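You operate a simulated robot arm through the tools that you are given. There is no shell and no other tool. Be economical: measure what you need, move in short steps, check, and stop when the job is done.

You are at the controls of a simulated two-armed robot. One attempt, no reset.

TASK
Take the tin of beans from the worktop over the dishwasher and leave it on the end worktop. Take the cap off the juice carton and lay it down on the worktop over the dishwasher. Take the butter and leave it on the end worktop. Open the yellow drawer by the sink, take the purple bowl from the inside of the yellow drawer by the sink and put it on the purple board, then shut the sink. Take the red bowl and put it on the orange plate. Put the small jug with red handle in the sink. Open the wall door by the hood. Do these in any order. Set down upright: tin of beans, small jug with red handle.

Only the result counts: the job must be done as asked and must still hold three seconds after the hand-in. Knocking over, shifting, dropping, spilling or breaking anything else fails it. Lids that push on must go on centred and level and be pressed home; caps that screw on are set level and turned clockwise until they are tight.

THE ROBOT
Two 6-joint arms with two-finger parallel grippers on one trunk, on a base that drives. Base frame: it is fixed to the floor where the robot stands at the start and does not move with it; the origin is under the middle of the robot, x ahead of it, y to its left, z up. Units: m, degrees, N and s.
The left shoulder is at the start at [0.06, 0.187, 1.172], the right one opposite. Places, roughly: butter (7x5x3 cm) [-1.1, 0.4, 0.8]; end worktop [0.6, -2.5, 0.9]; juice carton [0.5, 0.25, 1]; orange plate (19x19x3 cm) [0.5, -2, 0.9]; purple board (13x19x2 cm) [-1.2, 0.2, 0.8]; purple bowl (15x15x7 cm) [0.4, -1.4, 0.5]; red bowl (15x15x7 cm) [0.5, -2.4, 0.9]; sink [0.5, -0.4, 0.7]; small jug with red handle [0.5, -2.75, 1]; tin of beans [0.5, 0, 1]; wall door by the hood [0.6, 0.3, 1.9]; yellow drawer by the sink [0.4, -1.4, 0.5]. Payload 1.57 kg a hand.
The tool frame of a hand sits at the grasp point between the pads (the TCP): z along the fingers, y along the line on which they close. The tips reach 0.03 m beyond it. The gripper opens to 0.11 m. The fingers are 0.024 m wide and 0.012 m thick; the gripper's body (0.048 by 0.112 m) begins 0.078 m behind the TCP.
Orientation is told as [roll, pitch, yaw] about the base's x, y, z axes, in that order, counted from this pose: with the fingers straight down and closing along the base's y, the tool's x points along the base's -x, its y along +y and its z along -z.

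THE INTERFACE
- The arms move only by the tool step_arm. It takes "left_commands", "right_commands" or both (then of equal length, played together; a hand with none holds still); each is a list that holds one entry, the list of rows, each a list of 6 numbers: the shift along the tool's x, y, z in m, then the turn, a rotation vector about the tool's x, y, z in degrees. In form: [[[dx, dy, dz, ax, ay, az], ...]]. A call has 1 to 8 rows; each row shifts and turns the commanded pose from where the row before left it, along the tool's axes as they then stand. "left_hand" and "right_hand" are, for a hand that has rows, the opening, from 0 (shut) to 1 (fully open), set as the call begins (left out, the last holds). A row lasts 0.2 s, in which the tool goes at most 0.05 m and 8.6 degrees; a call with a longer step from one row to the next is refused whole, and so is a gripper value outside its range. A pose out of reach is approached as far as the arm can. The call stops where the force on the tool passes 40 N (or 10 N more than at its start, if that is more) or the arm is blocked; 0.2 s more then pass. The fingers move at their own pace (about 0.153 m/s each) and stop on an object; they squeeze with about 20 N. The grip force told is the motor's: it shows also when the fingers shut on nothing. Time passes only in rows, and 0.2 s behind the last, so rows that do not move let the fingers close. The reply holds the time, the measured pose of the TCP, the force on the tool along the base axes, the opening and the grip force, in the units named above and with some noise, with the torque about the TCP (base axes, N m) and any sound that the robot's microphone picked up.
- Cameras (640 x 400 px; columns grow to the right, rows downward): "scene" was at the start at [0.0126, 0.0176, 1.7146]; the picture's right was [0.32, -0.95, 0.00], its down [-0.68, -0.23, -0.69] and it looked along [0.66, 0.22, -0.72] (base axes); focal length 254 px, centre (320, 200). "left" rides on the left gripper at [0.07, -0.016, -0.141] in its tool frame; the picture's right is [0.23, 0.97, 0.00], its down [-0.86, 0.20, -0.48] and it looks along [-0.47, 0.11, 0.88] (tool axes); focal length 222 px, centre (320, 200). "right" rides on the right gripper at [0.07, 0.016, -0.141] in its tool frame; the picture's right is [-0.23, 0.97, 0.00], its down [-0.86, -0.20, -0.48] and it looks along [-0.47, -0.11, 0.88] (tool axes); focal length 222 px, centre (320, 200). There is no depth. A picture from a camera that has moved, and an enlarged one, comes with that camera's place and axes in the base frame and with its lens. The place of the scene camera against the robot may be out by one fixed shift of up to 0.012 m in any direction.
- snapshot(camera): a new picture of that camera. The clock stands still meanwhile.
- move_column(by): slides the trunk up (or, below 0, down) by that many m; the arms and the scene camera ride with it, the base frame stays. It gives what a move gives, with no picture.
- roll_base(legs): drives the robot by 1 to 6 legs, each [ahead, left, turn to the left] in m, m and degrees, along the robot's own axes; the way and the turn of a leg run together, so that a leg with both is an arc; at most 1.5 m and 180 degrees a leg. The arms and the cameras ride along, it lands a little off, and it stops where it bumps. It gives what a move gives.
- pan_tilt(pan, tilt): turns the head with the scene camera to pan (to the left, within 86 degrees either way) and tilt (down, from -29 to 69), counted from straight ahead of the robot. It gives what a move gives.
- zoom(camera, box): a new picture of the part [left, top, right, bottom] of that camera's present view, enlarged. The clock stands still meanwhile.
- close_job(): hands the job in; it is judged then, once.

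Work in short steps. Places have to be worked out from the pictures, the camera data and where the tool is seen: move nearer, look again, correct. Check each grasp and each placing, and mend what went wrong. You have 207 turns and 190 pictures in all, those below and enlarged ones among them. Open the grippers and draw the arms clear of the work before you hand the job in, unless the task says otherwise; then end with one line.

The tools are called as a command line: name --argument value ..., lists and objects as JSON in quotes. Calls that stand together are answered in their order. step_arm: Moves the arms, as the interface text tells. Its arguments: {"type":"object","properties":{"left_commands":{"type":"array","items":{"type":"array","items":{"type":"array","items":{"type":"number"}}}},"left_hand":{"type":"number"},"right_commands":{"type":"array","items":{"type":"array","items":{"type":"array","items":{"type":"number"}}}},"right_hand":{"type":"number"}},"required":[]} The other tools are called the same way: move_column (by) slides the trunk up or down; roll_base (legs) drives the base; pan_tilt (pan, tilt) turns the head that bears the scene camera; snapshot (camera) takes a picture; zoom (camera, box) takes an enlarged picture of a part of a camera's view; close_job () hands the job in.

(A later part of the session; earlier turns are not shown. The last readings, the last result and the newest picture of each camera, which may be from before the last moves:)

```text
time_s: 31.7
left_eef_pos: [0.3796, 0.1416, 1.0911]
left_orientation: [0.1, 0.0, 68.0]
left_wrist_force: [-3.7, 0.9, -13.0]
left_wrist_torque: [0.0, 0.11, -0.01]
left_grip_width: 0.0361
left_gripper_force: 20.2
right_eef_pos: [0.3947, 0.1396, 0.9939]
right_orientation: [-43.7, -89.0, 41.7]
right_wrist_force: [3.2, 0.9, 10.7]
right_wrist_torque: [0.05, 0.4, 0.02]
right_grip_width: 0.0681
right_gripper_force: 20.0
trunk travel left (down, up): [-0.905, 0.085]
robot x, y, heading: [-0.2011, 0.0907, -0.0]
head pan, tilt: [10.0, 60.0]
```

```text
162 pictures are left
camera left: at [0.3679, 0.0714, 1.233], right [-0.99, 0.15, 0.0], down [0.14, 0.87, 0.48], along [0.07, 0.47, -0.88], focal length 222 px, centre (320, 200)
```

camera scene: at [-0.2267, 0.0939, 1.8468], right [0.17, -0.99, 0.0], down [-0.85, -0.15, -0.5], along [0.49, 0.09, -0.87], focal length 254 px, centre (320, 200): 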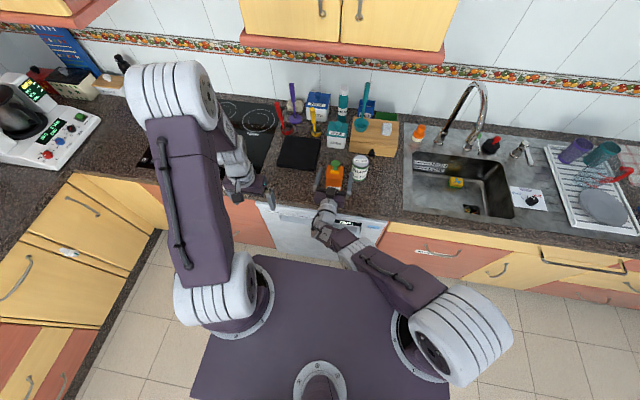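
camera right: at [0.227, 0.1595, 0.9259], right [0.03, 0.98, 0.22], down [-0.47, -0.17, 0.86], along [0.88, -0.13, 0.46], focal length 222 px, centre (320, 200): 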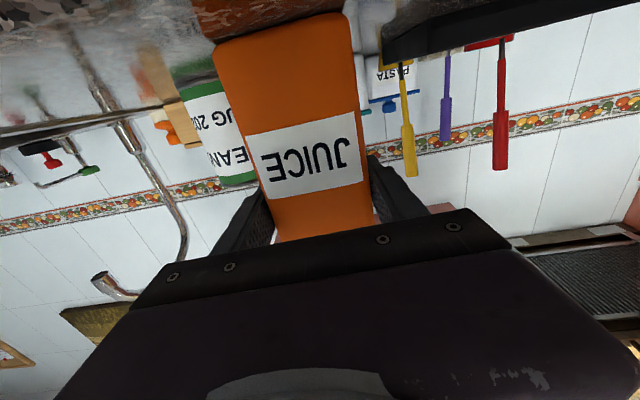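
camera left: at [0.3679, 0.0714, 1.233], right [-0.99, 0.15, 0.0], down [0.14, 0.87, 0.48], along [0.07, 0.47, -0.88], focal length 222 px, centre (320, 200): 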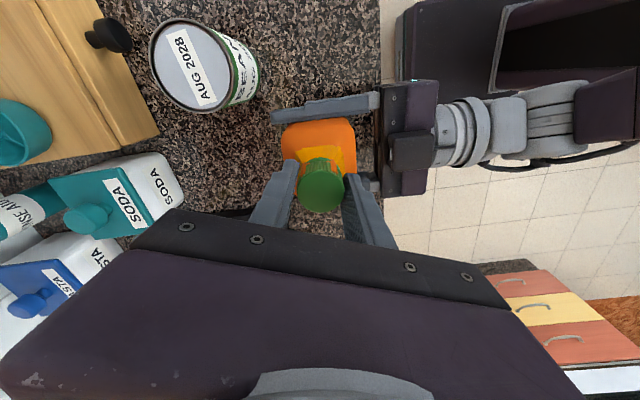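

No stall. I keep turning in the same grip while the wrist permits.

step_arm --left_commands '[[[0, 0, 0, 0, 0, -8.5], [0, 0, 0, 0, 0, -8.5], [0, 0, 0, 0, 0, -8.5], [0, 0, 0, 0, 0, -8.5], [0, 0, 0, 0, 0, -8.5], [0, 0, 0, 0, 0, -8.5], [0, 0, 0, 0, 0, -8.5], [0, 0, 0, 0, 0, -8.5]]]'

step_arm --left_commands '[[[0, 0, -0.01, 0, 0, 0]]]'

zoom --camera "left" --box '[220, 80, 420, 240]'

```text
time_s: 33.5
left_eef_pos: [0.379, 0.142, 1.0926]
left_orientation: [-0.1, -0.1, 136.1]
left_wrist_force: [-5.5, 5.1, 0.2]
left_wrist_torque: [0.06, 0.05, -0.06]
left_grip_width: 0.0362
left_gripper_force: 20.5
right_eef_pos: [0.3931, 0.138, 0.9924]
right_orientation: [-43.6, -89.0, 41.8]
right_wrist_force: [10.3, -4.9, 5.4]
right_wrist_torque: [0.61, -0.23, -0.07]
right_grip_width: 0.068
right_gripper_force: 20.0
trunk travel left (down, up): [-0.905, 0.085]
robot x, y, heading: [-0.2026, 0.093, -0.1]
head pan, tilt: [10.0, 60.0]
```

```text
time_s: 33.9
left_eef_pos: [0.3784, 0.1412, 1.102]
left_orientation: [0.0, 0.0, 135.9]
left_wrist_force: [-2.9, 2.5, -2.9]
left_wrist_torque: [-0.01, 0.04, 0.03]
left_grip_width: 0.036
left_gripper_force: 20.5
right_eef_pos: [0.394, 0.1394, 0.9938]
right_orientation: [-44.7, -89.0, 42.9]
right_wrist_force: [6.2, -4.7, 6.9]
right_wrist_torque: [0.42, -0.21, -0.09]
right_grip_width: 0.068
right_gripper_force: 20.4
trunk travel left (down, up): [-0.905, 0.085]
robot x, y, heading: [-0.2055, 0.0927, 0.3]
head pan, tilt: [10.0, 60.0]
```

```text
2.50 times, centred on (320, 160) of left
camera zoom: at [0.4392, 0.1042, 1.2434], right [-0.51, -0.86, 0.0], down [-0.75, 0.45, 0.48], along [-0.41, 0.25, -0.88], focal length 555 px, centre (320, 300)
```

zoom: 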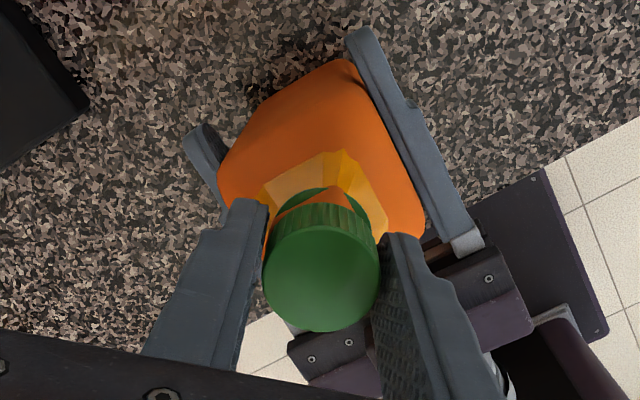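

The hand rose 1 cm without resistance, so the cap seems free. Lift further and check.

step_arm --left_commands '[[[0, 0, -0.04, 0, 0, 0], [0, 0, -0.04, 0, 0, 0]]]'

snapshot --camera "left"

```text
time_s: 34.5
left_eef_pos: [0.3774, 0.1405, 1.1813]
left_orientation: [-0.2, 0.0, 135.9]
left_wrist_force: [0.0, -0.9, -1.0]
left_wrist_torque: [0.0, 0.04, 0.03]
left_grip_width: 0.0361
left_gripper_force: 20.2
right_eef_pos: [0.3935, 0.1388, 0.9935]
right_orientation: [-44.7, -89.0, 42.9]
right_wrist_force: [0.6, -1.9, 4.3]
right_wrist_torque: [0.1, -0.31, -0.09]
right_grip_width: 0.0679
right_gripper_force: 20.0
trunk travel left (down, up): [-0.905, 0.085]
robot x, y, heading: [-0.2032, 0.0913, -0.1]
head pan, tilt: [10.0, 60.0]
```

```text
160 pictures are left
camera left: at [0.4378, 0.1042, 1.3243], right [-0.52, -0.86, 0.0], down [-0.75, 0.45, 0.48], along [-0.41, 0.25, -0.88], focal length 222 px, centre (320, 200)
```

left: 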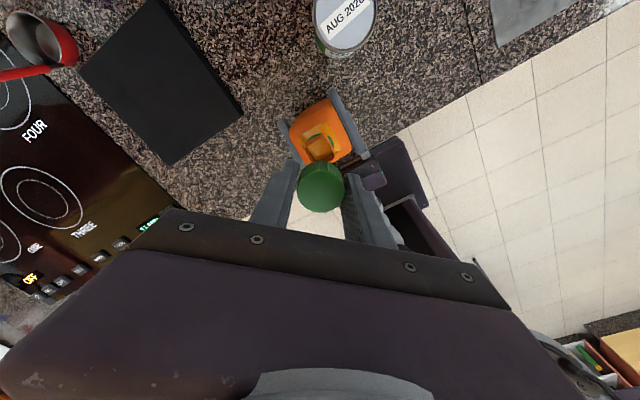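

The cap is off and held. Worktop height works out at ≈0.90. I lay the cap at about (0.37, 0.27), a free spot over the dishwasher in front of the black board.

step_arm --left_commands '[[[-0.031, -0.03, 0, 0, 0, 0], [-0.031, -0.03, 0, 0, 0, 0], [-0.031, -0.03, 0, 0, 0, 0], [0, 0, 0.05, 0, 0, 0], [0, 0, 0.05, 0, 0, 0]]]'

snapshot --camera "left"

snapshot --camera "scene"

```text
time_s: 35.7
left_eef_pos: [0.3731, 0.2692, 1.0812]
left_orientation: [-0.1, 0.0, 135.9]
left_wrist_force: [0.1, -0.2, 0.2]
left_wrist_torque: [-0.01, -0.03, 0.0]
left_grip_width: 0.0362
left_gripper_force: 20.0
right_eef_pos: [0.3936, 0.1402, 0.9933]
right_orientation: [-44.4, -89.0, 42.5]
right_wrist_force: [0.5, -0.3, 2.6]
right_wrist_torque: [0.08, -0.2, 0.03]
right_grip_width: 0.0679
right_gripper_force: 19.8
trunk travel left (down, up): [-0.905, 0.085]
robot x, y, heading: [-0.2029, 0.0936, -0.0]
head pan, tilt: [10.0, 60.0]
```

```text
159 pictures are left
camera left: at [0.4349, 0.2325, 1.2229], right [-0.51, -0.86, 0.0], down [-0.75, 0.45, 0.48], along [-0.41, 0.25, -0.88], focal length 222 px, centre (320, 200)
```

left: 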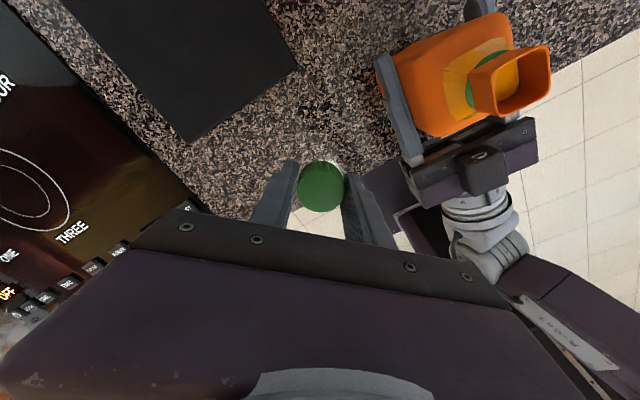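

```text
158 pictures are left
camera scene: at [-0.2, 0.0943, 1.8018], right [0.17, -0.99, 0.0], down [-0.85, -0.15, -0.5], along [0.49, 0.09, -0.87], focal length 254 px, centre (320, 200)
```

scene: 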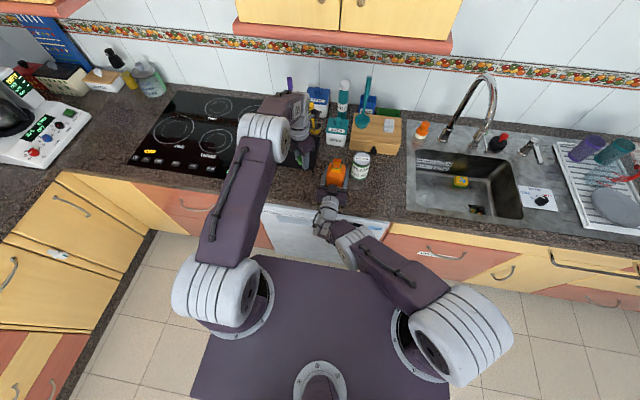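

Spot is clear granite. Lower the cap to the worktop.

step_arm --left_commands '[[[0, 0, 0.05, 0, 0, 0], [0, 0, 0.05, 0, 0, 0], [0, 0, 0.03, 0, 0, 0], [0, 0, 0.012, 0, 0, 0], [0, 0, 0.006, 0, 0, 0]]]'

snapshot --camera "left"

```text
time_s: 36.9
left_eef_pos: [0.3626, 0.2698, 0.9396]
left_orientation: [-0.1, 0.0, 135.9]
left_wrist_force: [-0.1, 0.8, -0.4]
left_wrist_torque: [-0.03, 0.02, 0.02]
left_grip_width: 0.0362
left_gripper_force: 20.3
left hand out of reach, approached as far as the arm can: row 3, 4, 5
right_eef_pos: [0.3944, 0.1391, 0.9934]
right_orientation: [-44.9, -89.0, 43.1]
right_wrist_force: [-1.0, -0.3, -0.4]
right_wrist_torque: [0.14, -0.05, 0.06]
right_grip_width: 0.0677
right_gripper_force: 19.8
trunk travel left (down, up): [-0.905, 0.085]
robot x, y, heading: [-0.2013, 0.0928, 0.3]
head pan, tilt: [10.0, 60.0]
```

```text
157 pictures are left
camera left: at [0.4227, 0.2334, 1.0814], right [-0.52, -0.86, 0.0], down [-0.75, 0.45, 0.48], along [-0.41, 0.25, -0.88], focal length 222 px, centre (320, 200)
```

left: 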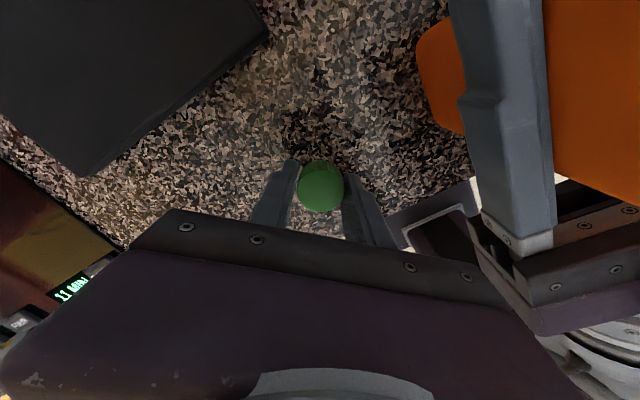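

Out of reach by a few mm; I move 2 cm nearer and lower until contact.

step_arm --left_commands '[[[-0.0144, 0.0139, 0, 0, 0, 0], [0, 0, 0.006, 0, 0, 0], [0, 0, 0.005, 0, 0, 0]]]'

```text
time_s: 37.9
left_eef_pos: [0.3575, 0.2694, 0.9309]
left_orientation: [-0.6, 0.5, 135.9]
left_wrist_force: [-11.2, 0.8, 25.1]
left_wrist_torque: [-0.22, 0.99, -0.16]
left_grip_width: 0.0363
left_gripper_force: 19.6
left hand out of reach, approached as far as the arm can: row 1
right_eef_pos: [0.3898, 0.1385, 0.9949]
right_orientation: [-45.5, -89.0, 43.7]
right_wrist_force: [0.3, -0.4, -4.5]
right_wrist_torque: [-0.01, -0.08, 0.01]
right_grip_width: 0.068
right_gripper_force: 19.5
trunk travel left (down, up): [-0.905, 0.085]
robot x, y, heading: [-0.2018, 0.089, -0.3]
head pan, tilt: [10.0, 60.0]
stopped in row 3 (left hand): the force on the tool passed its limit (the readings are from after the stop); the commanded pose is now the measured one
```

The cap touches the worktop. Release and lift the left hand.

step_arm --left_commands '[[[0, 0, -0.002, 0, 0, 0], [0, 0, 0, 0, 0, 0]]]' --left_hand 0.55

step_arm --left_commands '[[[0, 0, -0.04, 0, 0, 0], [0, 0, -0.05, 0, 0, 0], [0, 0, -0.05, 0, 0, 0], [0, 0, -0.05, 0, 0, 0], [0, 0, -0.05, 0, 0, 0]]]'

snapshot --camera "left"

```text
time_s: 38.5
left_eef_pos: [0.3612, 0.2724, 0.9306]
left_orientation: [-0.6, 0.6, 135.9]
left_wrist_force: [3.5, 13.2, 22.2]
left_wrist_torque: [0.11, 0.53, -0.32]
left_grip_width: 0.0492
left_gripper_force: 0.0
right_eef_pos: [0.3925, 0.1403, 0.993]
right_orientation: [-47.8, -88.9, 46.0]
right_wrist_force: [-0.7, 0.4, -3.5]
right_wrist_torque: [-0.03, 0.0, 0.03]
right_grip_width: 0.0677
right_gripper_force: 19.9
trunk travel left (down, up): [-0.905, 0.085]
robot x, y, heading: [-0.2036, 0.0904, -0.3]
head pan, tilt: [10.0, 60.0]
```

```text
time_s: 39.7
left_eef_pos: [0.3571, 0.2682, 1.1693]
left_orientation: [-0.4, 0.3, 135.9]
left_wrist_force: [0.3, 0.6, -0.6]
left_wrist_torque: [-0.03, -0.01, 0.02]
left_grip_width: 0.0606
left_gripper_force: 0.0
right_eef_pos: [0.3921, 0.14, 0.9933]
right_orientation: [-44.8, -88.9, 43.1]
right_wrist_force: [0.4, -1.0, 4.3]
right_wrist_torque: [0.19, -0.18, -0.02]
right_grip_width: 0.0678
right_gripper_force: 19.8
trunk travel left (down, up): [-0.905, 0.085]
robot x, y, heading: [-0.202, 0.0941, -0.0]
head pan, tilt: [10.0, 60.0]
```

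```text
156 pictures are left
camera left: at [0.4167, 0.2315, 1.3108], right [-0.51, -0.86, -0.01], down [-0.76, 0.45, 0.47], along [-0.4, 0.25, -0.88], focal length 222 px, centre (320, 200)
```

left: 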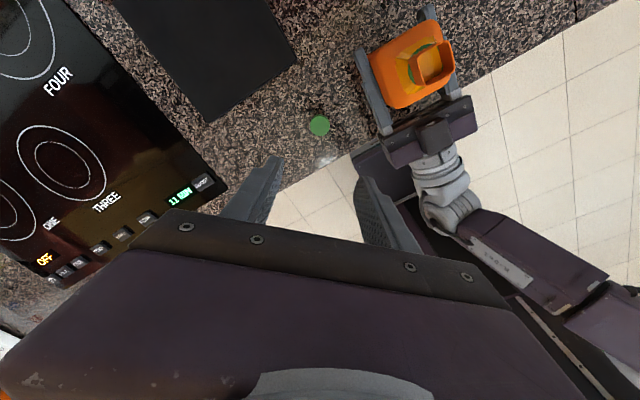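

The cap lies flat on the worktop. I open the right hand, lift it straight off the carton, and meanwhile turn the left wrist back.

step_arm --right_commands '[[[0, 0, 0, 0, 0, 0], [0, 0, 0, 0, 0, 0], [-0.045, 0, 0, 0, 0, 0], [-0.045, 0, 0, 0, 0, 0], [-0.045, 0, 0, 0, 0, 0], [-0.045, 0, 0, 0, 0, 0], [-0.045, 0, 0, 0, 0, 0], [0, 0, 0, 0, 0, 0]]]' --left_commands '[[[0, 0, 0, 0, 0, 8.5], [0, 0, 0, 0, 0, 8.5], [0, 0, 0, 0, 0, 8.5], [0, 0, 0, 0, 0, 8.5], [0, 0, 0, 0, 0, 8.5], [0, 0, 0, 0, 0, 8.5], [0, 0, 0, 0, 0, 8.5], [0, 0, 0, 0, 0, 8.5]]]' --right_hand 1

step_arm --left_commands '[[[0, 0, 0, 0, 0, 8.5], [0, 0, 0, 0, 0, 8.5], [0, 0, 0, 0, 0, 8.5], [0, 0, 0, 0, 0, 8.5], [0, 0, 0, 0, 0, 8.5], [0, 0, 0, 0, 0, 8.5], [0, 0, 0, 0, 0, 8.5], [0, 0, 0, 0, 0, 8.5]]]'

snapshot --camera "scene"

```text
time_s: 41.5
left_eef_pos: [0.3573, 0.27, 1.1688]
left_orientation: [-0.6, -0.3, 67.8]
left_wrist_force: [-0.5, -0.2, 0.0]
left_wrist_torque: [0.03, 0.02, -0.02]
left_grip_width: 0.0604
left_gripper_force: 0.0
right_eef_pos: [0.3981, 0.1404, 1.2186]
right_orientation: [-43.0, -88.8, 41.3]
right_wrist_force: [-0.1, -0.4, 0.4]
right_wrist_torque: [-0.02, 0.01, 0.0]
right_grip_width: 0.1102
right_gripper_force: 0.0
trunk travel left (down, up): [-0.905, 0.085]
robot x, y, heading: [-0.2012, 0.0921, -0.1]
head pan, tilt: [10.0, 60.0]
```

```text
time_s: 43.3
left_eef_pos: [0.3571, 0.2698, 1.1696]
left_orientation: [0.2, -0.6, -0.3]
left_wrist_force: [-0.6, 0.8, -0.3]
left_wrist_torque: [-0.01, -0.01, 0.0]
left_grip_width: 0.0605
left_gripper_force: 0.0
right_eef_pos: [0.3978, 0.1413, 1.2188]
right_orientation: [-43.3, -88.9, 41.4]
right_wrist_force: [-0.4, 0.9, 0.3]
right_wrist_torque: [-0.01, -0.02, 0.0]
right_grip_width: 0.1099
right_gripper_force: 0.1
trunk travel left (down, up): [-0.905, 0.085]
robot x, y, heading: [-0.2028, 0.0888, -0.3]
head pan, tilt: [10.0, 60.0]
```

```text
155 pictures are left
camera scene: at [-0.1998, 0.0945, 1.8017], right [0.17, -0.99, 0.0], down [-0.85, -0.15, -0.5], along [0.49, 0.09, -0.87], focal length 254 px, centre (320, 200)
```

scene: 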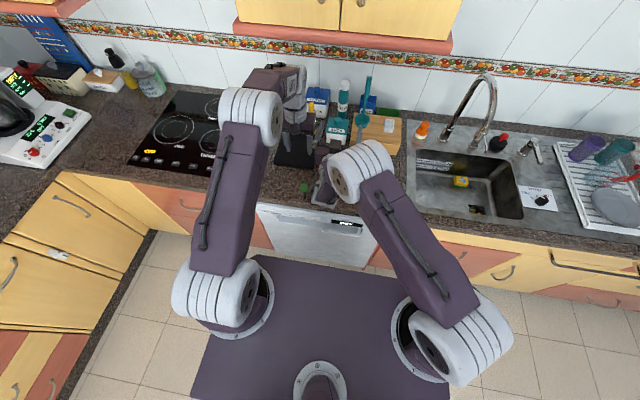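

Now the wall door. I look up at the handles, from here, and aim to triangulate.

pan_tilt --pan 5 --tilt 8

snapshot --camera "scene"

snapshot --camera "right"

```text
time_s: 44.5
left_eef_pos: [0.3575, 0.2687, 1.1686]
left_orientation: [0.1, -0.6, -0.1]
left_wrist_force: [0.0, 0.3, -0.1]
left_wrist_torque: [-0.06, 0.0, 0.02]
left_grip_width: 0.0604
left_gripper_force: 0.0
right_eef_pos: [0.3975, 0.1405, 1.2191]
right_orientation: [-43.1, -88.9, 41.4]
right_wrist_force: [0.5, -0.3, -1.2]
right_wrist_torque: [0.0, 0.01, 0.03]
right_grip_width: 0.1102
right_gripper_force: 0.0
trunk travel left (down, up): [-0.905, 0.085]
robot x, y, heading: [-0.201, 0.0891, -0.2]
head pan, tilt: [5.0, 8.0]
```

```text
154 pictures are left
camera scene: at [-0.1731, 0.091, 1.8793], right [0.09, -1.0, 0.0], down [-0.14, -0.01, -0.99], along [0.99, 0.09, -0.14], focal length 254 px, centre (320, 200)
```

scene: 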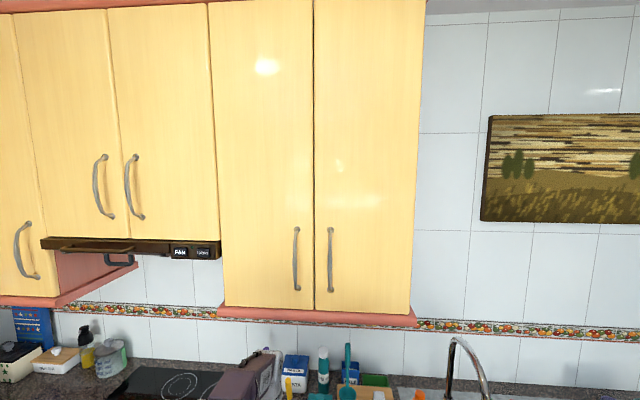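

```text
153 pictures are left
camera right: at [0.2551, 0.1614, 1.1506], right [0.03, 0.98, 0.21], down [-0.47, -0.17, 0.86], along [0.88, -0.13, 0.45], focal length 222 px, centre (320, 200)
```

right: 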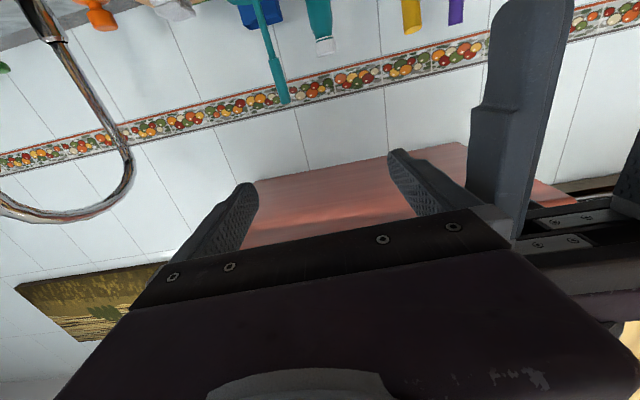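

Triangulated: the left door's handle is at about (0.615, 0.238), z 1.465–1.68; door front ≈0.65, hinge at y≈0.52. I tuck the left hand back, raise the trunk, and raise the horizontal right hand.

step_arm --left_commands '[[[0.04, 0.02, 0, 0, 0, 0], [0.04, 0.02, 0, 0, 0, 0], [0.04, 0.02, 0, 0, 0, 0], [0.04, 0.02, 0, 0, 0, 0], [0.04, 0.02, 0, 0, 0, 0]]]' --right_commands '[[[-0.03, 0, 0, 0, 0, 0], [-0.04, 0, 0, 0, 0, 0], [-0.04, 0, 0, 0, 0, 0], [-0.045, 0, 0, 0, 0, 0], [-0.045, 0, 0, 0, 0, 0]]]'

move_column --by 0.08

snapshot --camera "scene"

snapshot --camera "right"

```text
time_s: 45.7
left_eef_pos: [0.1566, 0.3723, 1.1696]
left_orientation: [-0.1, -0.7, -0.1]
left_wrist_force: [-0.9, 0.0, 0.2]
left_wrist_torque: [-0.05, -0.03, -0.02]
left_grip_width: 0.0603
left_gripper_force: 0.0
right_eef_pos: [0.3962, 0.1434, 1.4205]
right_orientation: [-48.5, -89.0, 46.8]
right_wrist_force: [0.0, -0.4, 0.9]
right_wrist_torque: [0.03, 0.04, -0.02]
right_grip_width: 0.11
right_gripper_force: 0.1
trunk travel left (down, up): [-0.905, 0.085]
robot x, y, heading: [-0.2035, 0.0931, -0.1]
head pan, tilt: [5.0, 8.0]
```

```text
time_s: 46.8
left_eef_pos: [0.159, 0.3727, 1.2477]
left_orientation: [0.1, -0.6, -0.1]
left_wrist_force: [0.3, -0.8, 0.5]
left_wrist_torque: [0.01, 0.01, -0.01]
left_grip_width: 0.0606
left_gripper_force: 0.0
right_eef_pos: [0.3991, 0.1435, 1.499]
right_orientation: [-43.3, -88.9, 41.6]
right_wrist_force: [0.0, 0.3, 0.3]
right_wrist_torque: [-0.03, -0.01, 0.01]
right_grip_width: 0.11
right_gripper_force: 0.0
trunk travel left (down, up): [-0.985, 0.005]
robot x, y, heading: [-0.201, 0.0918, 0.0]
head pan, tilt: [5.0, 8.0]
```

```text
152 pictures are left
camera scene: at [-0.1732, 0.0911, 1.9593], right [0.09, -1.0, 0.0], down [-0.14, -0.01, -0.99], along [0.99, 0.08, -0.14], focal length 254 px, centre (320, 200)
```

scene: 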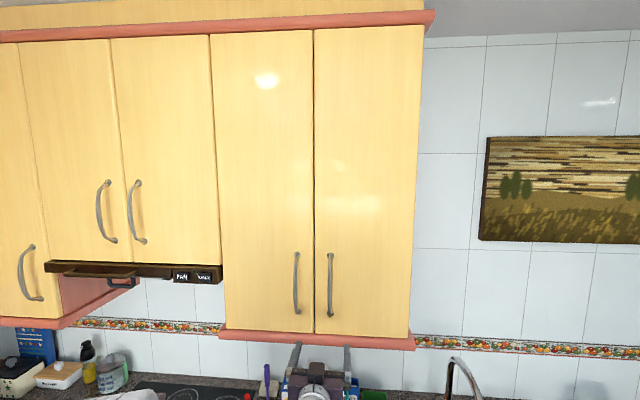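

```text
151 pictures are left
camera right: at [0.2565, 0.1638, 1.4312], right [0.03, 0.98, 0.21], down [-0.47, -0.17, 0.86], along [0.88, -0.13, 0.45], focal length 222 px, centre (320, 200)
```

right: 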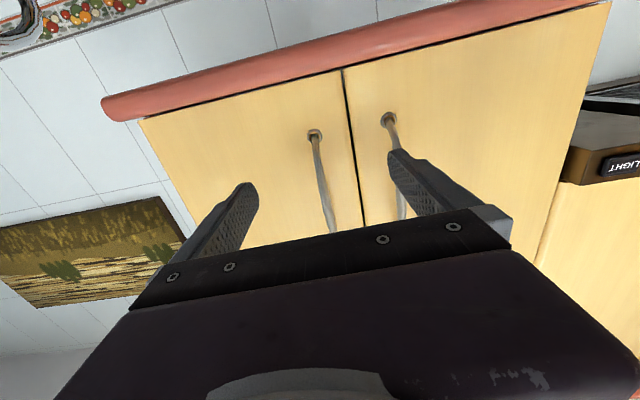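

Cross-checking hand and scene views puts the door face at x≈0.57 and handle at y≈0.23, z 1.49–1.69. I raise the hand to 1.58 and drive a bit closer/left, then look again.

step_arm --right_commands '[[[-0.04, 0, 0, 0, 0, 0], [-0.04, 0, 0, 0, 0, 0]]]'

roll_base --legs '[[0.04, 0.08, 0]]'

snapshot --camera "right"

snapshot --camera "scene"

```text
time_s: 47.4
left_eef_pos: [0.1586, 0.3715, 1.2485]
left_orientation: [0.1, -0.6, -0.1]
left_wrist_force: [-0.1, 0.2, 0.3]
left_wrist_torque: [0.01, -0.05, 0.01]
left_grip_width: 0.0603
left_gripper_force: 0.1
right_eef_pos: [0.3967, 0.1439, 1.578]
right_orientation: [-44.1, -88.9, 42.3]
right_wrist_force: [-0.5, -0.6, -0.3]
right_wrist_torque: [-0.02, 0.03, -0.03]
right_grip_width: 0.11
right_gripper_force: 0.1
trunk travel left (down, up): [-0.985, 0.005]
robot x, y, heading: [-0.1997, 0.0915, -0.2]
head pan, tilt: [5.0, 8.0]
```

```text
time_s: 48.5
left_eef_pos: [0.1959, 0.4436, 1.2514]
left_orientation: [0.5, -0.8, -0.1]
left_wrist_force: [-0.5, 0.1, -0.2]
left_wrist_torque: [0.04, -0.02, 0.02]
left_grip_width: 0.0605
left_gripper_force: 0.2
right_eef_pos: [0.4331, 0.2126, 1.5817]
right_orientation: [-25.8, -89.2, 24.1]
right_wrist_force: [-0.8, -1.5, 0.7]
right_wrist_torque: [0.0, 0.06, 0.09]
right_grip_width: 0.1099
right_gripper_force: 0.2
trunk travel left (down, up): [-0.985, 0.005]
robot x, y, heading: [-0.16, 0.171, 0.3]
head pan, tilt: [5.0, 8.0]
```

```text
150 pictures are left
camera right: at [0.2909, 0.2334, 1.5126], right [0.03, 0.97, 0.22], down [-0.48, -0.18, 0.86], along [0.88, -0.13, 0.46], focal length 222 px, centre (320, 200)
```

right: 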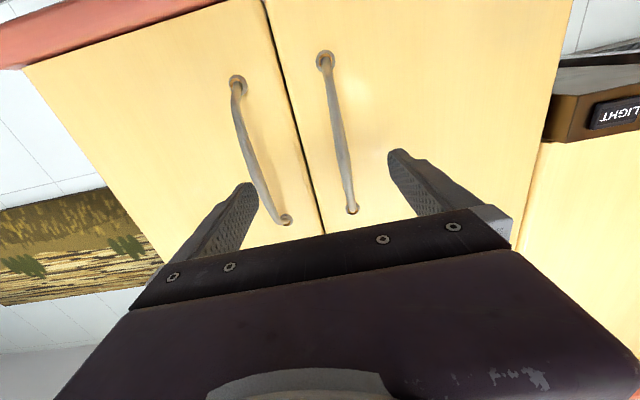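

```text
149 pictures are left
camera scene: at [-0.1401, 0.1558, 1.9596], right [0.09, -1.0, -0.01], down [-0.13, 0.0, -0.99], along [0.99, 0.09, -0.13], focal length 254 px, centre (320, 200)
```

scene: 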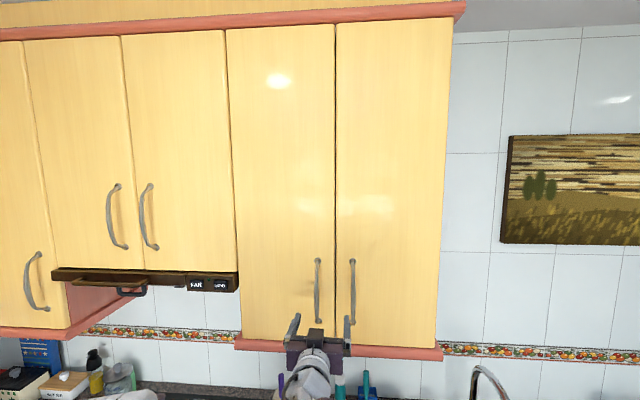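

Second triangulation agrees: bar at y≈0.234, door face x≈0.576. I narrow the opening (to miss the neighbouring handle) and move in.

step_arm --right_commands '[[[0, 0.005, 0, 0, 0, 0], [0, 0, 0.04, 0, 0, 0], [0, 0, 0.02, 0, 0, 0]]]' --right_hand 0.5

snapshot --camera "right"

```text
time_s: 49.3
left_eef_pos: [0.2005, 0.4502, 1.2487]
left_orientation: [0.1, -0.6, -0.1]
left_wrist_force: [1.5, 1.2, -0.2]
left_wrist_torque: [-0.03, 0.03, -0.02]
left_grip_width: 0.0605
left_gripper_force: 0.0
right_eef_pos: [0.5003, 0.2267, 1.5762]
right_orientation: [-41.0, -88.9, 39.2]
right_wrist_force: [-0.5, -0.3, 0.5]
right_wrist_torque: [0.01, 0.01, 0.0]
right_grip_width: 0.0549
right_gripper_force: 0.1
trunk travel left (down, up): [-0.985, 0.005]
robot x, y, heading: [-0.1571, 0.1691, 0.0]
head pan, tilt: [5.0, 8.0]
```

```text
148 pictures are left
camera right: at [0.358, 0.2466, 1.5082], right [0.03, 0.98, 0.21], down [-0.47, -0.17, 0.86], along [0.88, -0.13, 0.45], focal length 222 px, centre (320, 200)
```

right: 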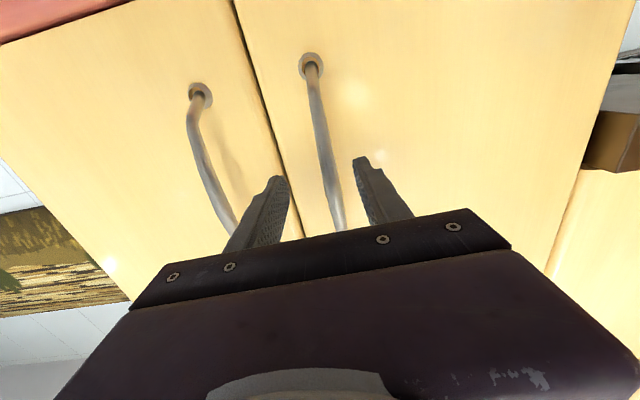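

The bar is between the fingers. Advance 38 mm with a 5 mm shift, then close.

step_arm --right_commands '[[[0, 0.005, 0.02, 0, 0, 0], [0, 0, 0.018, 0, 0, 0]]]'

step_arm --right_commands '[[[0, 0, 0, 0, 0, 0], [0, 0, 0, 0, 0, 0]]]' --right_hand 0

snapshot --camera "right"

```text
time_s: 49.9
left_eef_pos: [0.2007, 0.4517, 1.2472]
left_orientation: [0.0, -0.5, 0.0]
left_wrist_force: [-0.3, -0.9, 0.0]
left_wrist_torque: [-0.02, 0.01, -0.03]
left_grip_width: 0.0606
left_gripper_force: 0.1
right_eef_pos: [0.5396, 0.2301, 1.5749]
right_orientation: [-37.7, -88.8, 35.8]
right_wrist_force: [-0.3, 0.5, -0.6]
right_wrist_torque: [0.0, 0.01, 0.05]
right_grip_width: 0.0551
right_gripper_force: 0.0
trunk travel left (down, up): [-0.985, 0.005]
robot x, y, heading: [-0.1639, 0.1694, -0.2]
head pan, tilt: [5.0, 8.0]
```

```text
time_s: 50.5
left_eef_pos: [0.1991, 0.4536, 1.2486]
left_orientation: [-0.1, -0.5, -0.1]
left_wrist_force: [0.5, 0.2, 0.0]
left_wrist_torque: [0.01, 0.01, -0.01]
left_grip_width: 0.0607
left_gripper_force: 0.1
right_eef_pos: [0.5375, 0.2344, 1.5745]
right_orientation: [-38.9, -88.9, 37.2]
right_wrist_force: [0.4, 2.5, -1.9]
right_wrist_torque: [0.77, 0.18, 0.07]
right_grip_width: 0.0141
right_gripper_force: 30.3
trunk travel left (down, up): [-0.985, 0.005]
robot x, y, heading: [-0.1629, 0.169, -0.3]
head pan, tilt: [5.0, 8.0]
```

```text
147 pictures are left
camera right: at [0.3958, 0.2536, 1.5067], right [0.03, 0.98, 0.21], down [-0.47, -0.17, 0.86], along [0.88, -0.13, 0.45], focal length 222 px, centre (320, 200)
```

right: 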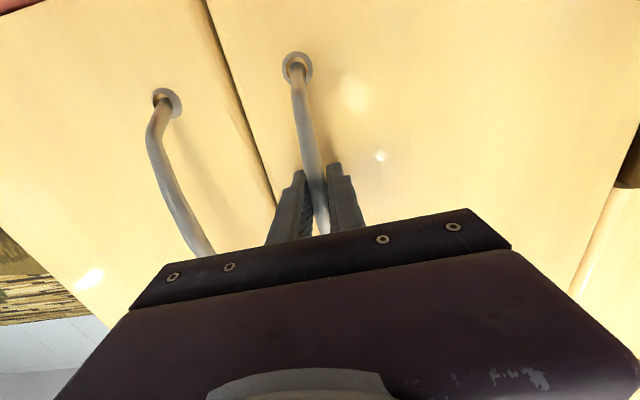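

Gripped the bar (14 mm). I pull along the hinge arc (hinge ≈(0.576, 0.484)), turning the hand with the door.

step_arm --right_commands '[[[0, 0.003, -0.0215, 4, 0, 0], [0, 0.005, -0.0215, 4, 0, 0], [0, 0.005, -0.0215, 4, 0, 0], [0, 0.006, -0.0215, 4, 0, 0], [0, 0.006, -0.021, 4, 0, 0], [0, 0.006, -0.021, 4, 0, 0]]]'

snapshot --camera "scene"

snapshot --camera "right"

```text
time_s: 51.9
left_eef_pos: [0.1989, 0.4539, 1.2462]
left_orientation: [0.0, -0.5, 0.2]
left_wrist_force: [1.0, 0.9, 0.0]
left_wrist_torque: [-0.05, -0.02, 0.03]
left_grip_width: 0.0606
left_gripper_force: 0.1
right_eef_pos: [0.4208, 0.285, 1.5745]
right_orientation: [-61.8, -88.5, 35.5]
right_wrist_force: [-7.5, -8.0, -21.7]
right_wrist_torque: [0.75, -0.22, 0.01]
right_grip_width: 0.0142
right_gripper_force: 30.2
trunk travel left (down, up): [-0.985, 0.005]
robot x, y, heading: [-0.1653, 0.1731, -0.2]
head pan, tilt: [5.0, 8.0]
```

```text
146 pictures are left
camera scene: at [-0.131, 0.1722, 1.9591], right [0.09, -1.0, 0.0], down [-0.14, -0.01, -0.99], along [0.99, 0.09, -0.14], focal length 254 px, centre (320, 200)
```

scene: 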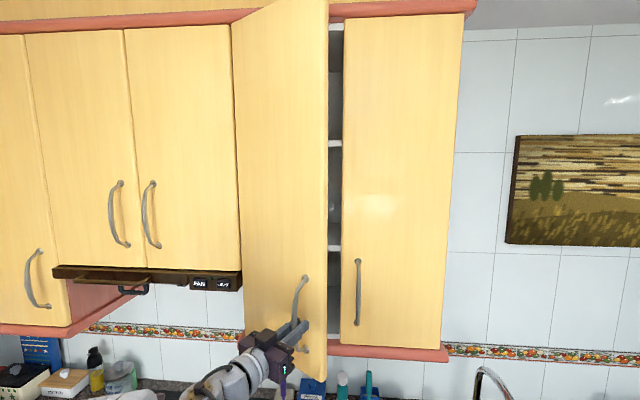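

```text
145 pictures are left
camera right: at [0.2999, 0.3618, 1.5063], right [0.44, 0.88, 0.21], down [-0.5, 0.05, 0.86], along [0.75, -0.48, 0.46], focal length 222 px, centre (320, 200)
```

right: 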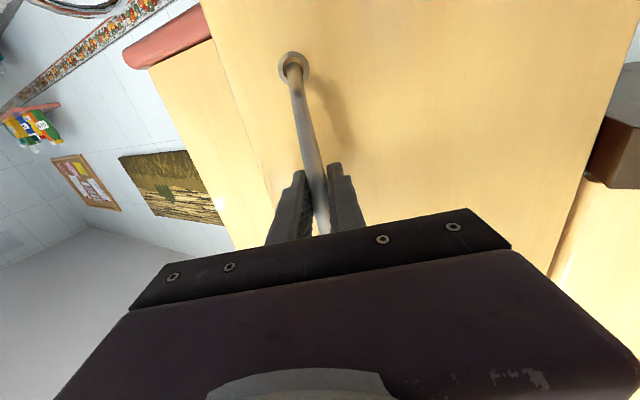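

Door is at ~30°. I continue the arc with base motion (back and left), turning the hand in between.

roll_base --legs '[[-0.024, 0.021, 0], [-0.023, 0.025, 0]]'

step_arm --right_commands '[[[0, 0, 0, 6, 0, 0], [0, 0, 0, 6, 0, 0]]]'

roll_base --legs '[[-0.018, 0.027, 0], [-0.015, 0.03, 0]]'

snapshot --camera "scene"

```text
time_s: 53.2
left_eef_pos: [0.1556, 0.4982, 1.2479]
left_orientation: [0.0, -0.4, -0.1]
left_wrist_force: [-1.4, -0.3, -0.5]
left_wrist_torque: [0.02, 0.01, -0.01]
left_grip_width: 0.0606
left_gripper_force: 0.1
right_eef_pos: [0.3772, 0.3295, 1.5773]
right_orientation: [-73.0, -89.0, 46.8]
right_wrist_force: [6.9, 4.4, 7.4]
right_wrist_torque: [0.56, -0.57, 0.14]
right_grip_width: 0.0144
right_gripper_force: 30.2
trunk travel left (down, up): [-0.985, 0.005]
robot x, y, heading: [-0.2046, 0.2189, 0.2]
head pan, tilt: [5.0, 8.0]
```

```text
time_s: 53.8
left_eef_pos: [0.1563, 0.5088, 1.2438]
left_orientation: [-0.4, 0.0, 0.5]
left_wrist_force: [-1.0, 0.1, -0.8]
left_wrist_torque: [0.05, -0.11, -0.04]
left_grip_width: 0.0602
left_gripper_force: 0.2
right_eef_pos: [0.3768, 0.3291, 1.5759]
right_orientation: [-119.0, -89.2, 85.3]
right_wrist_force: [40.5, 33.3, -0.3]
right_wrist_torque: [0.88, 0.03, 0.03]
right_grip_width: 0.0141
right_gripper_force: 30.5
right hand out of reach, approached as far as the arm can: row 1, 2
trunk travel left (down, up): [-0.985, 0.005]
robot x, y, heading: [-0.2054, 0.2207, 0.4]
head pan, tilt: [5.0, 8.0]
stopped in row 2 (right hand): the force on the tool passed its limit (the readings are from after the stop); the commanded pose is now the measured one
```

```text
time_s: 55.1
left_eef_pos: [0.1295, 0.5582, 1.2435]
left_orientation: [-0.1, 0.1, 0.3]
left_wrist_force: [0.6, -0.8, -0.1]
left_wrist_torque: [0.05, 0.04, 0.03]
left_grip_width: 0.0605
left_gripper_force: 0.1
right_eef_pos: [0.3465, 0.3746, 1.5764]
right_orientation: [-106.3, -89.6, 71.6]
right_wrist_force: [27.4, 12.0, -1.7]
right_wrist_torque: [0.22, -0.94, 0.12]
right_grip_width: 0.014
right_gripper_force: 30.7
trunk travel left (down, up): [-0.985, 0.005]
robot x, y, heading: [-0.2354, 0.2746, 0.3]
head pan, tilt: [5.0, 8.0]
```

```text
144 pictures are left
camera scene: at [-0.1947, 0.2776, 1.9589], right [0.09, -1.0, 0.0], down [-0.15, -0.01, -0.99], along [0.99, 0.09, -0.15], focal length 254 px, centre (320, 200)
```

scene: 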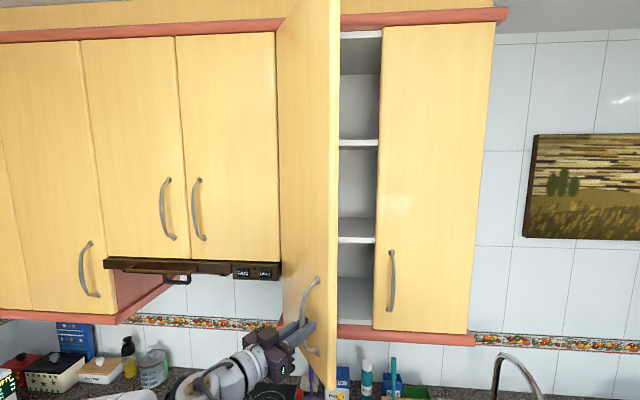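

~57° now. Two more arc legs to bring it to ~75–80°.

roll_base --legs '[[-0.011, 0.032, 0], [-0.006, 0.035, 0], [0.0, 0.03, 0]]'

snapshot --camera "scene"

snapshot --camera "right"

```text
time_s: 56.8
left_eef_pos: [0.1052, 0.654, 1.2469]
left_orientation: [0.0, -0.4, 0.4]
left_wrist_force: [0.1, 0.0, 1.0]
left_wrist_torque: [0.01, 0.03, -0.01]
left_grip_width: 0.0607
left_gripper_force: 0.3
right_eef_pos: [0.32, 0.4663, 1.5793]
right_orientation: [-138.4, -89.6, 103.7]
right_wrist_force: [0.5, 0.4, -19.3]
right_wrist_torque: [0.25, -0.2, 0.1]
right_grip_width: 0.0139
right_gripper_force: 30.8
trunk travel left (down, up): [-0.985, 0.005]
robot x, y, heading: [-0.257, 0.3746, -0.2]
head pan, tilt: [5.0, 8.0]
```

```text
143 pictures are left
camera scene: at [-0.2239, 0.3692, 1.9592], right [0.09, -1.0, 0.0], down [-0.14, -0.01, -0.99], along [0.99, 0.09, -0.14], focal length 254 px, centre (320, 200)
```

scene: 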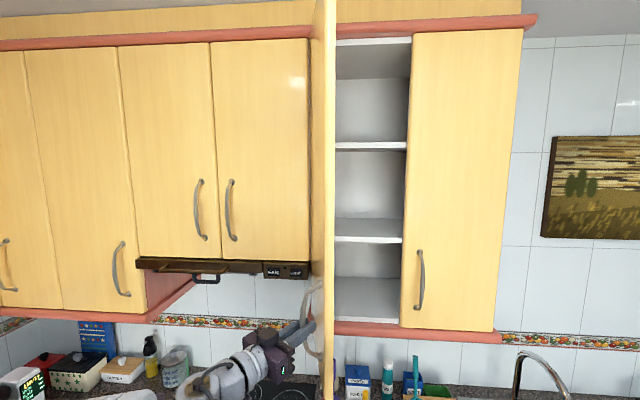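

```text
142 pictures are left
camera right: at [0.2134, 0.5608, 1.5092], right [0.55, 0.8, 0.22], down [-0.51, 0.11, 0.85], along [0.66, -0.59, 0.47], focal length 222 px, centre (320, 200)
```

right: 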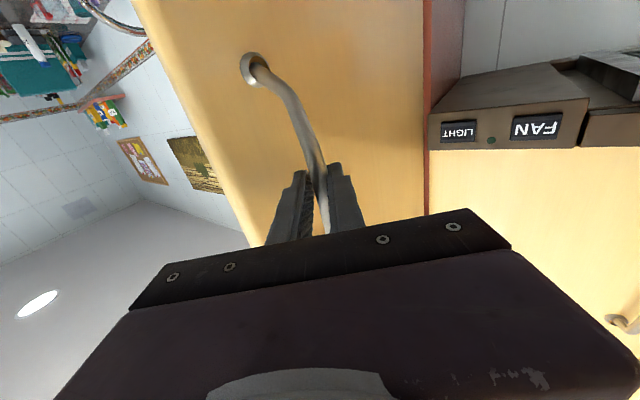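

The door is open ~80°. Release the handle and back off along the hand's axis.

step_arm --right_commands '[[[0, 0, 0, 0, 0, 0], [0, 0, 0, 0, 0, 0]]]' --right_hand 0.5

roll_base --legs '[[-0.07, 0.04, 0], [-0.1, 0.03, 0]]'

snapshot --camera "scene"

```text
time_s: 57.4
left_eef_pos: [0.1029, 0.6551, 1.247]
left_orientation: [-0.1, -0.4, 0.4]
left_wrist_force: [-0.2, -0.1, -0.4]
left_wrist_torque: [0.02, -0.03, 0.03]
left_grip_width: 0.0608
left_gripper_force: 0.0
right_eef_pos: [0.3184, 0.4695, 1.5802]
right_orientation: [-148.8, -89.5, 114.2]
right_wrist_force: [0.6, -0.3, 0.7]
right_wrist_torque: [-0.02, -0.01, -0.03]
right_grip_width: 0.0552
right_gripper_force: 0.0
trunk travel left (down, up): [-0.985, 0.005]
robot x, y, heading: [-0.2577, 0.3732, 0.1]
head pan, tilt: [5.0, 8.0]
```

```text
time_s: 59.3
left_eef_pos: [-0.0593, 0.7226, 1.2452]
left_orientation: [0.1, 0.0, 0.2]
left_wrist_force: [1.0, 0.5, 0.1]
left_wrist_torque: [0.03, 0.08, -0.02]
left_grip_width: 0.0603
left_gripper_force: 0.1
right_eef_pos: [0.1572, 0.5339, 1.5759]
right_orientation: [-93.9, -89.6, 59.0]
right_wrist_force: [0.5, -0.9, 1.1]
right_wrist_torque: [0.04, -0.03, -0.06]
right_grip_width: 0.0551
right_gripper_force: 0.1
trunk travel left (down, up): [-0.985, 0.005]
robot x, y, heading: [-0.4273, 0.4402, -0.0]
head pan, tilt: [5.0, 8.0]
```

```text
141 pictures are left
camera scene: at [-0.3858, 0.4384, 1.959], right [0.09, -1.0, 0.0], down [-0.15, -0.01, -0.99], along [0.99, 0.08, -0.15], focal length 254 px, centre (320, 200)
```

scene: 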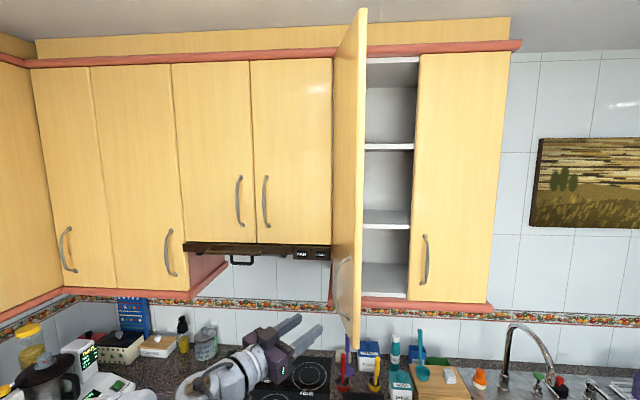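

Door stands open. I bring the right hand back to pointing down, then turn to look at the butter side behind.

step_arm --right_commands '[[[0, 0, 0, 0, 8.5, 0], [0, 0, 0, 0, 8.5, 0], [0, 0, 0, 0, 8.5, 0], [0, 0, 0, 0, 8.5, 0], [0, 0, 0, 0, 8.5, 0], [0, 0, 0, 0, 8.5, 0], [0, 0, 0, 0, 8.5, 0], [0, 0, 0, 0, 8.5, 0]]]'

step_arm --right_commands '[[[0, 0, 0, 0, 8.5, 0], [0, 0, 0, 0, 8.5, 0], [0, 0, 0, 0, 5, 0]]]'

roll_base --legs '[[0, 0, 175]]'

pan_tilt --pan 0 --tilt 40

snapshot --camera "scene"

```text
time_s: 61.1
left_eef_pos: [-0.0671, 0.7234, 1.2476]
left_orientation: [0.1, -0.3, 0.2]
left_wrist_force: [0.0, -1.0, -0.1]
left_wrist_torque: [0.01, 0.0, 0.01]
left_grip_width: 0.0604
left_gripper_force: 0.0
right_eef_pos: [0.0707, 0.4769, 1.5191]
right_orientation: [-0.2, -22.3, -34.7]
right_wrist_force: [-0.2, -0.6, 0.8]
right_wrist_torque: [0.02, 0.03, -0.03]
right_grip_width: 0.0549
right_gripper_force: 0.1
right hand out of reach, approached as far as the arm can: row 1, 2, 3, 4, 5, 6, 7, 8
trunk travel left (down, up): [-0.985, 0.005]
robot x, y, heading: [-0.4272, 0.4403, -0.2]
head pan, tilt: [5.0, 8.0]
```

```text
time_s: 61.9
left_eef_pos: [-0.0689, 0.724, 1.2473]
left_orientation: [0.0, -0.5, 0.3]
left_wrist_force: [-0.5, 0.5, -0.3]
left_wrist_torque: [0.03, 0.0, 0.02]
left_grip_width: 0.0605
left_gripper_force: 0.1
right_eef_pos: [0.0428, 0.464, 1.4962]
right_orientation: [-0.3, -0.3, -34.8]
right_wrist_force: [0.1, -0.5, 1.1]
right_wrist_torque: [0.01, 0.02, 0.02]
right_grip_width: 0.055
right_gripper_force: 0.1
right hand out of reach, approached as far as the arm can: row 1, 2, 3
trunk travel left (down, up): [-0.985, 0.005]
robot x, y, heading: [-0.4263, 0.4437, -0.1]
head pan, tilt: [5.0, 8.0]
```

```text
time_s: 69.4
left_eef_pos: [-0.8152, 0.1983, 1.2475]
left_orientation: [0.1, -0.5, 174.4]
left_wrist_force: [-0.1, -0.4, -0.4]
left_wrist_torque: [0.0, 0.01, -0.02]
left_grip_width: 0.0607
left_gripper_force: 0.0
right_eef_pos: [-0.8986, 0.4661, 1.4961]
right_orientation: [-0.4, -0.3, 139.4]
right_wrist_force: [-1.1, 0.3, 0.0]
right_wrist_torque: [0.0, 0.01, 0.03]
right_grip_width: 0.055
right_gripper_force: 0.0
trunk travel left (down, up): [-0.985, 0.005]
robot x, y, heading: [-0.4277, 0.4389, 174.3]
head pan, tilt: [5.0, 8.0]
```

```text
time_s: 70.3
left_eef_pos: [-0.8147, 0.1971, 1.2478]
left_orientation: [0.1, -0.4, 174.4]
left_wrist_force: [-0.2, -0.8, -0.2]
left_wrist_torque: [0.01, -0.02, -0.01]
left_grip_width: 0.0605
left_gripper_force: 0.1
right_eef_pos: [-0.899, 0.4664, 1.4967]
right_orientation: [-0.4, -0.4, 139.5]
right_wrist_force: [-0.4, -0.1, 0.3]
right_wrist_torque: [0.0, 0.02, 0.0]
right_grip_width: 0.055
right_gripper_force: 0.1
trunk travel left (down, up): [-0.985, 0.005]
robot x, y, heading: [-0.4298, 0.443, 174.0]
head pan, tilt: [0.0, 40.0]
```

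```text
140 pictures are left
camera scene: at [-0.4572, 0.4362, 1.9085], right [0.1, 0.99, 0.0], down [0.64, -0.07, -0.77], along [-0.76, 0.08, -0.64], focal length 254 px, centre (320, 200)
```

scene: 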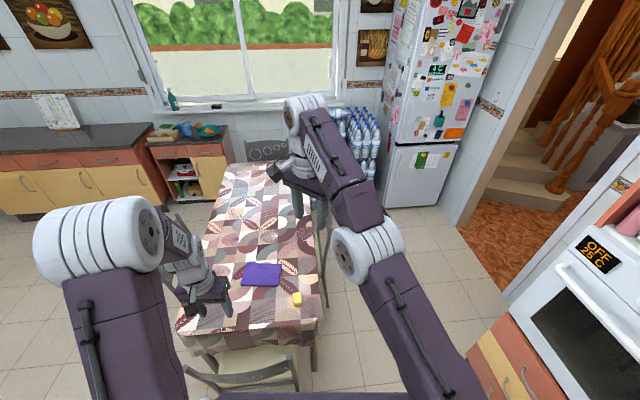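

The butter is on the dining table at ≈(−1.08, 0.39), board ≈(−1.24, 0.22); a chair blocks straight access. I drive in on its right side and lower the trunk.

roll_base --legs '[[0, -0.28, 5], [0.1, 0, 0]]'

move_column --by -0.27

pan_tilt --pan 15 --tilt 55

snapshot --camera "scene"

snapshot --camera "left"

```text
time_s: 73.0
left_eef_pos: [-0.8632, 0.4453, 1.2502]
left_orientation: [-0.1, -0.8, 178.8]
left_wrist_force: [0.9, -0.3, -0.3]
left_wrist_torque: [-0.03, 0.14, 0.02]
left_grip_width: 0.0608
left_gripper_force: 0.0
right_eef_pos: [-0.9649, 0.706, 1.5003]
right_orientation: [-0.1, -0.8, 143.9]
right_wrist_force: [0.1, 0.2, 0.8]
right_wrist_torque: [0.04, 0.11, -0.06]
right_grip_width: 0.0552
right_gripper_force: 0.2
trunk travel left (down, up): [-0.985, 0.005]
robot x, y, heading: [-0.5082, 0.7189, 178.5]
head pan, tilt: [0.0, 40.0]
```

```text
time_s: 75.8
left_eef_pos: [-0.8724, 0.4467, 0.9779]
left_orientation: [0.1, -0.5, 178.8]
left_wrist_force: [0.4, -0.1, -0.6]
left_wrist_torque: [0.01, 0.01, 0.01]
left_grip_width: 0.0608
left_gripper_force: 0.0
right_eef_pos: [-0.976, 0.7074, 1.2272]
right_orientation: [-0.4, -0.4, 143.8]
right_wrist_force: [0.2, -0.3, -1.0]
right_wrist_torque: [-0.03, 0.02, 0.02]
right_grip_width: 0.0548
right_gripper_force: 0.0
trunk travel left (down, up): [-0.715, 0.275]
robot x, y, heading: [-0.5063, 0.7197, 178.6]
head pan, tilt: [0.0, 40.0]
```

```text
time_s: 76.5
left_eef_pos: [-0.8724, 0.4461, 0.9775]
left_orientation: [0.0, -0.4, 178.8]
left_wrist_force: [0.7, 0.4, -0.3]
left_wrist_torque: [0.04, 0.02, 0.02]
left_grip_width: 0.0604
left_gripper_force: 0.1
right_eef_pos: [-0.9774, 0.708, 1.225]
right_orientation: [-0.3, -0.3, 143.8]
right_wrist_force: [-1.0, -0.1, -0.1]
right_wrist_torque: [0.02, 0.0, -0.01]
right_grip_width: 0.0548
right_gripper_force: 0.1
trunk travel left (down, up): [-0.715, 0.275]
robot x, y, heading: [-0.5074, 0.7207, 178.5]
head pan, tilt: [15.0, 55.0]
```

```text
139 pictures are left
camera scene: at [-0.5206, 0.6937, 1.6178], right [-0.23, 0.97, 0.0], down [0.8, 0.19, -0.57], along [-0.56, -0.13, -0.82], focal length 254 px, centre (320, 200)
```

scene: 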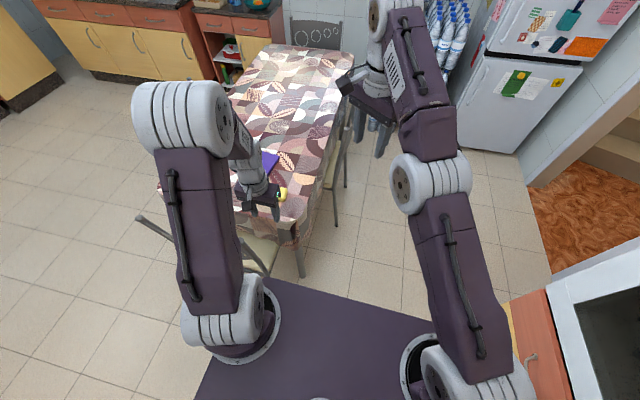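

```text
138 pictures are left
camera left: at [-0.8022, 0.4613, 1.1182], right [0.21, -0.98, 0.0], down [-0.86, -0.18, 0.48], along [-0.47, -0.1, -0.87], focal length 222 px, centre (320, 200)
```

left: 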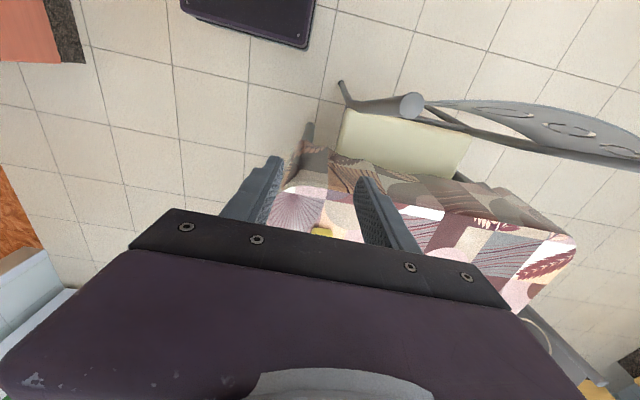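

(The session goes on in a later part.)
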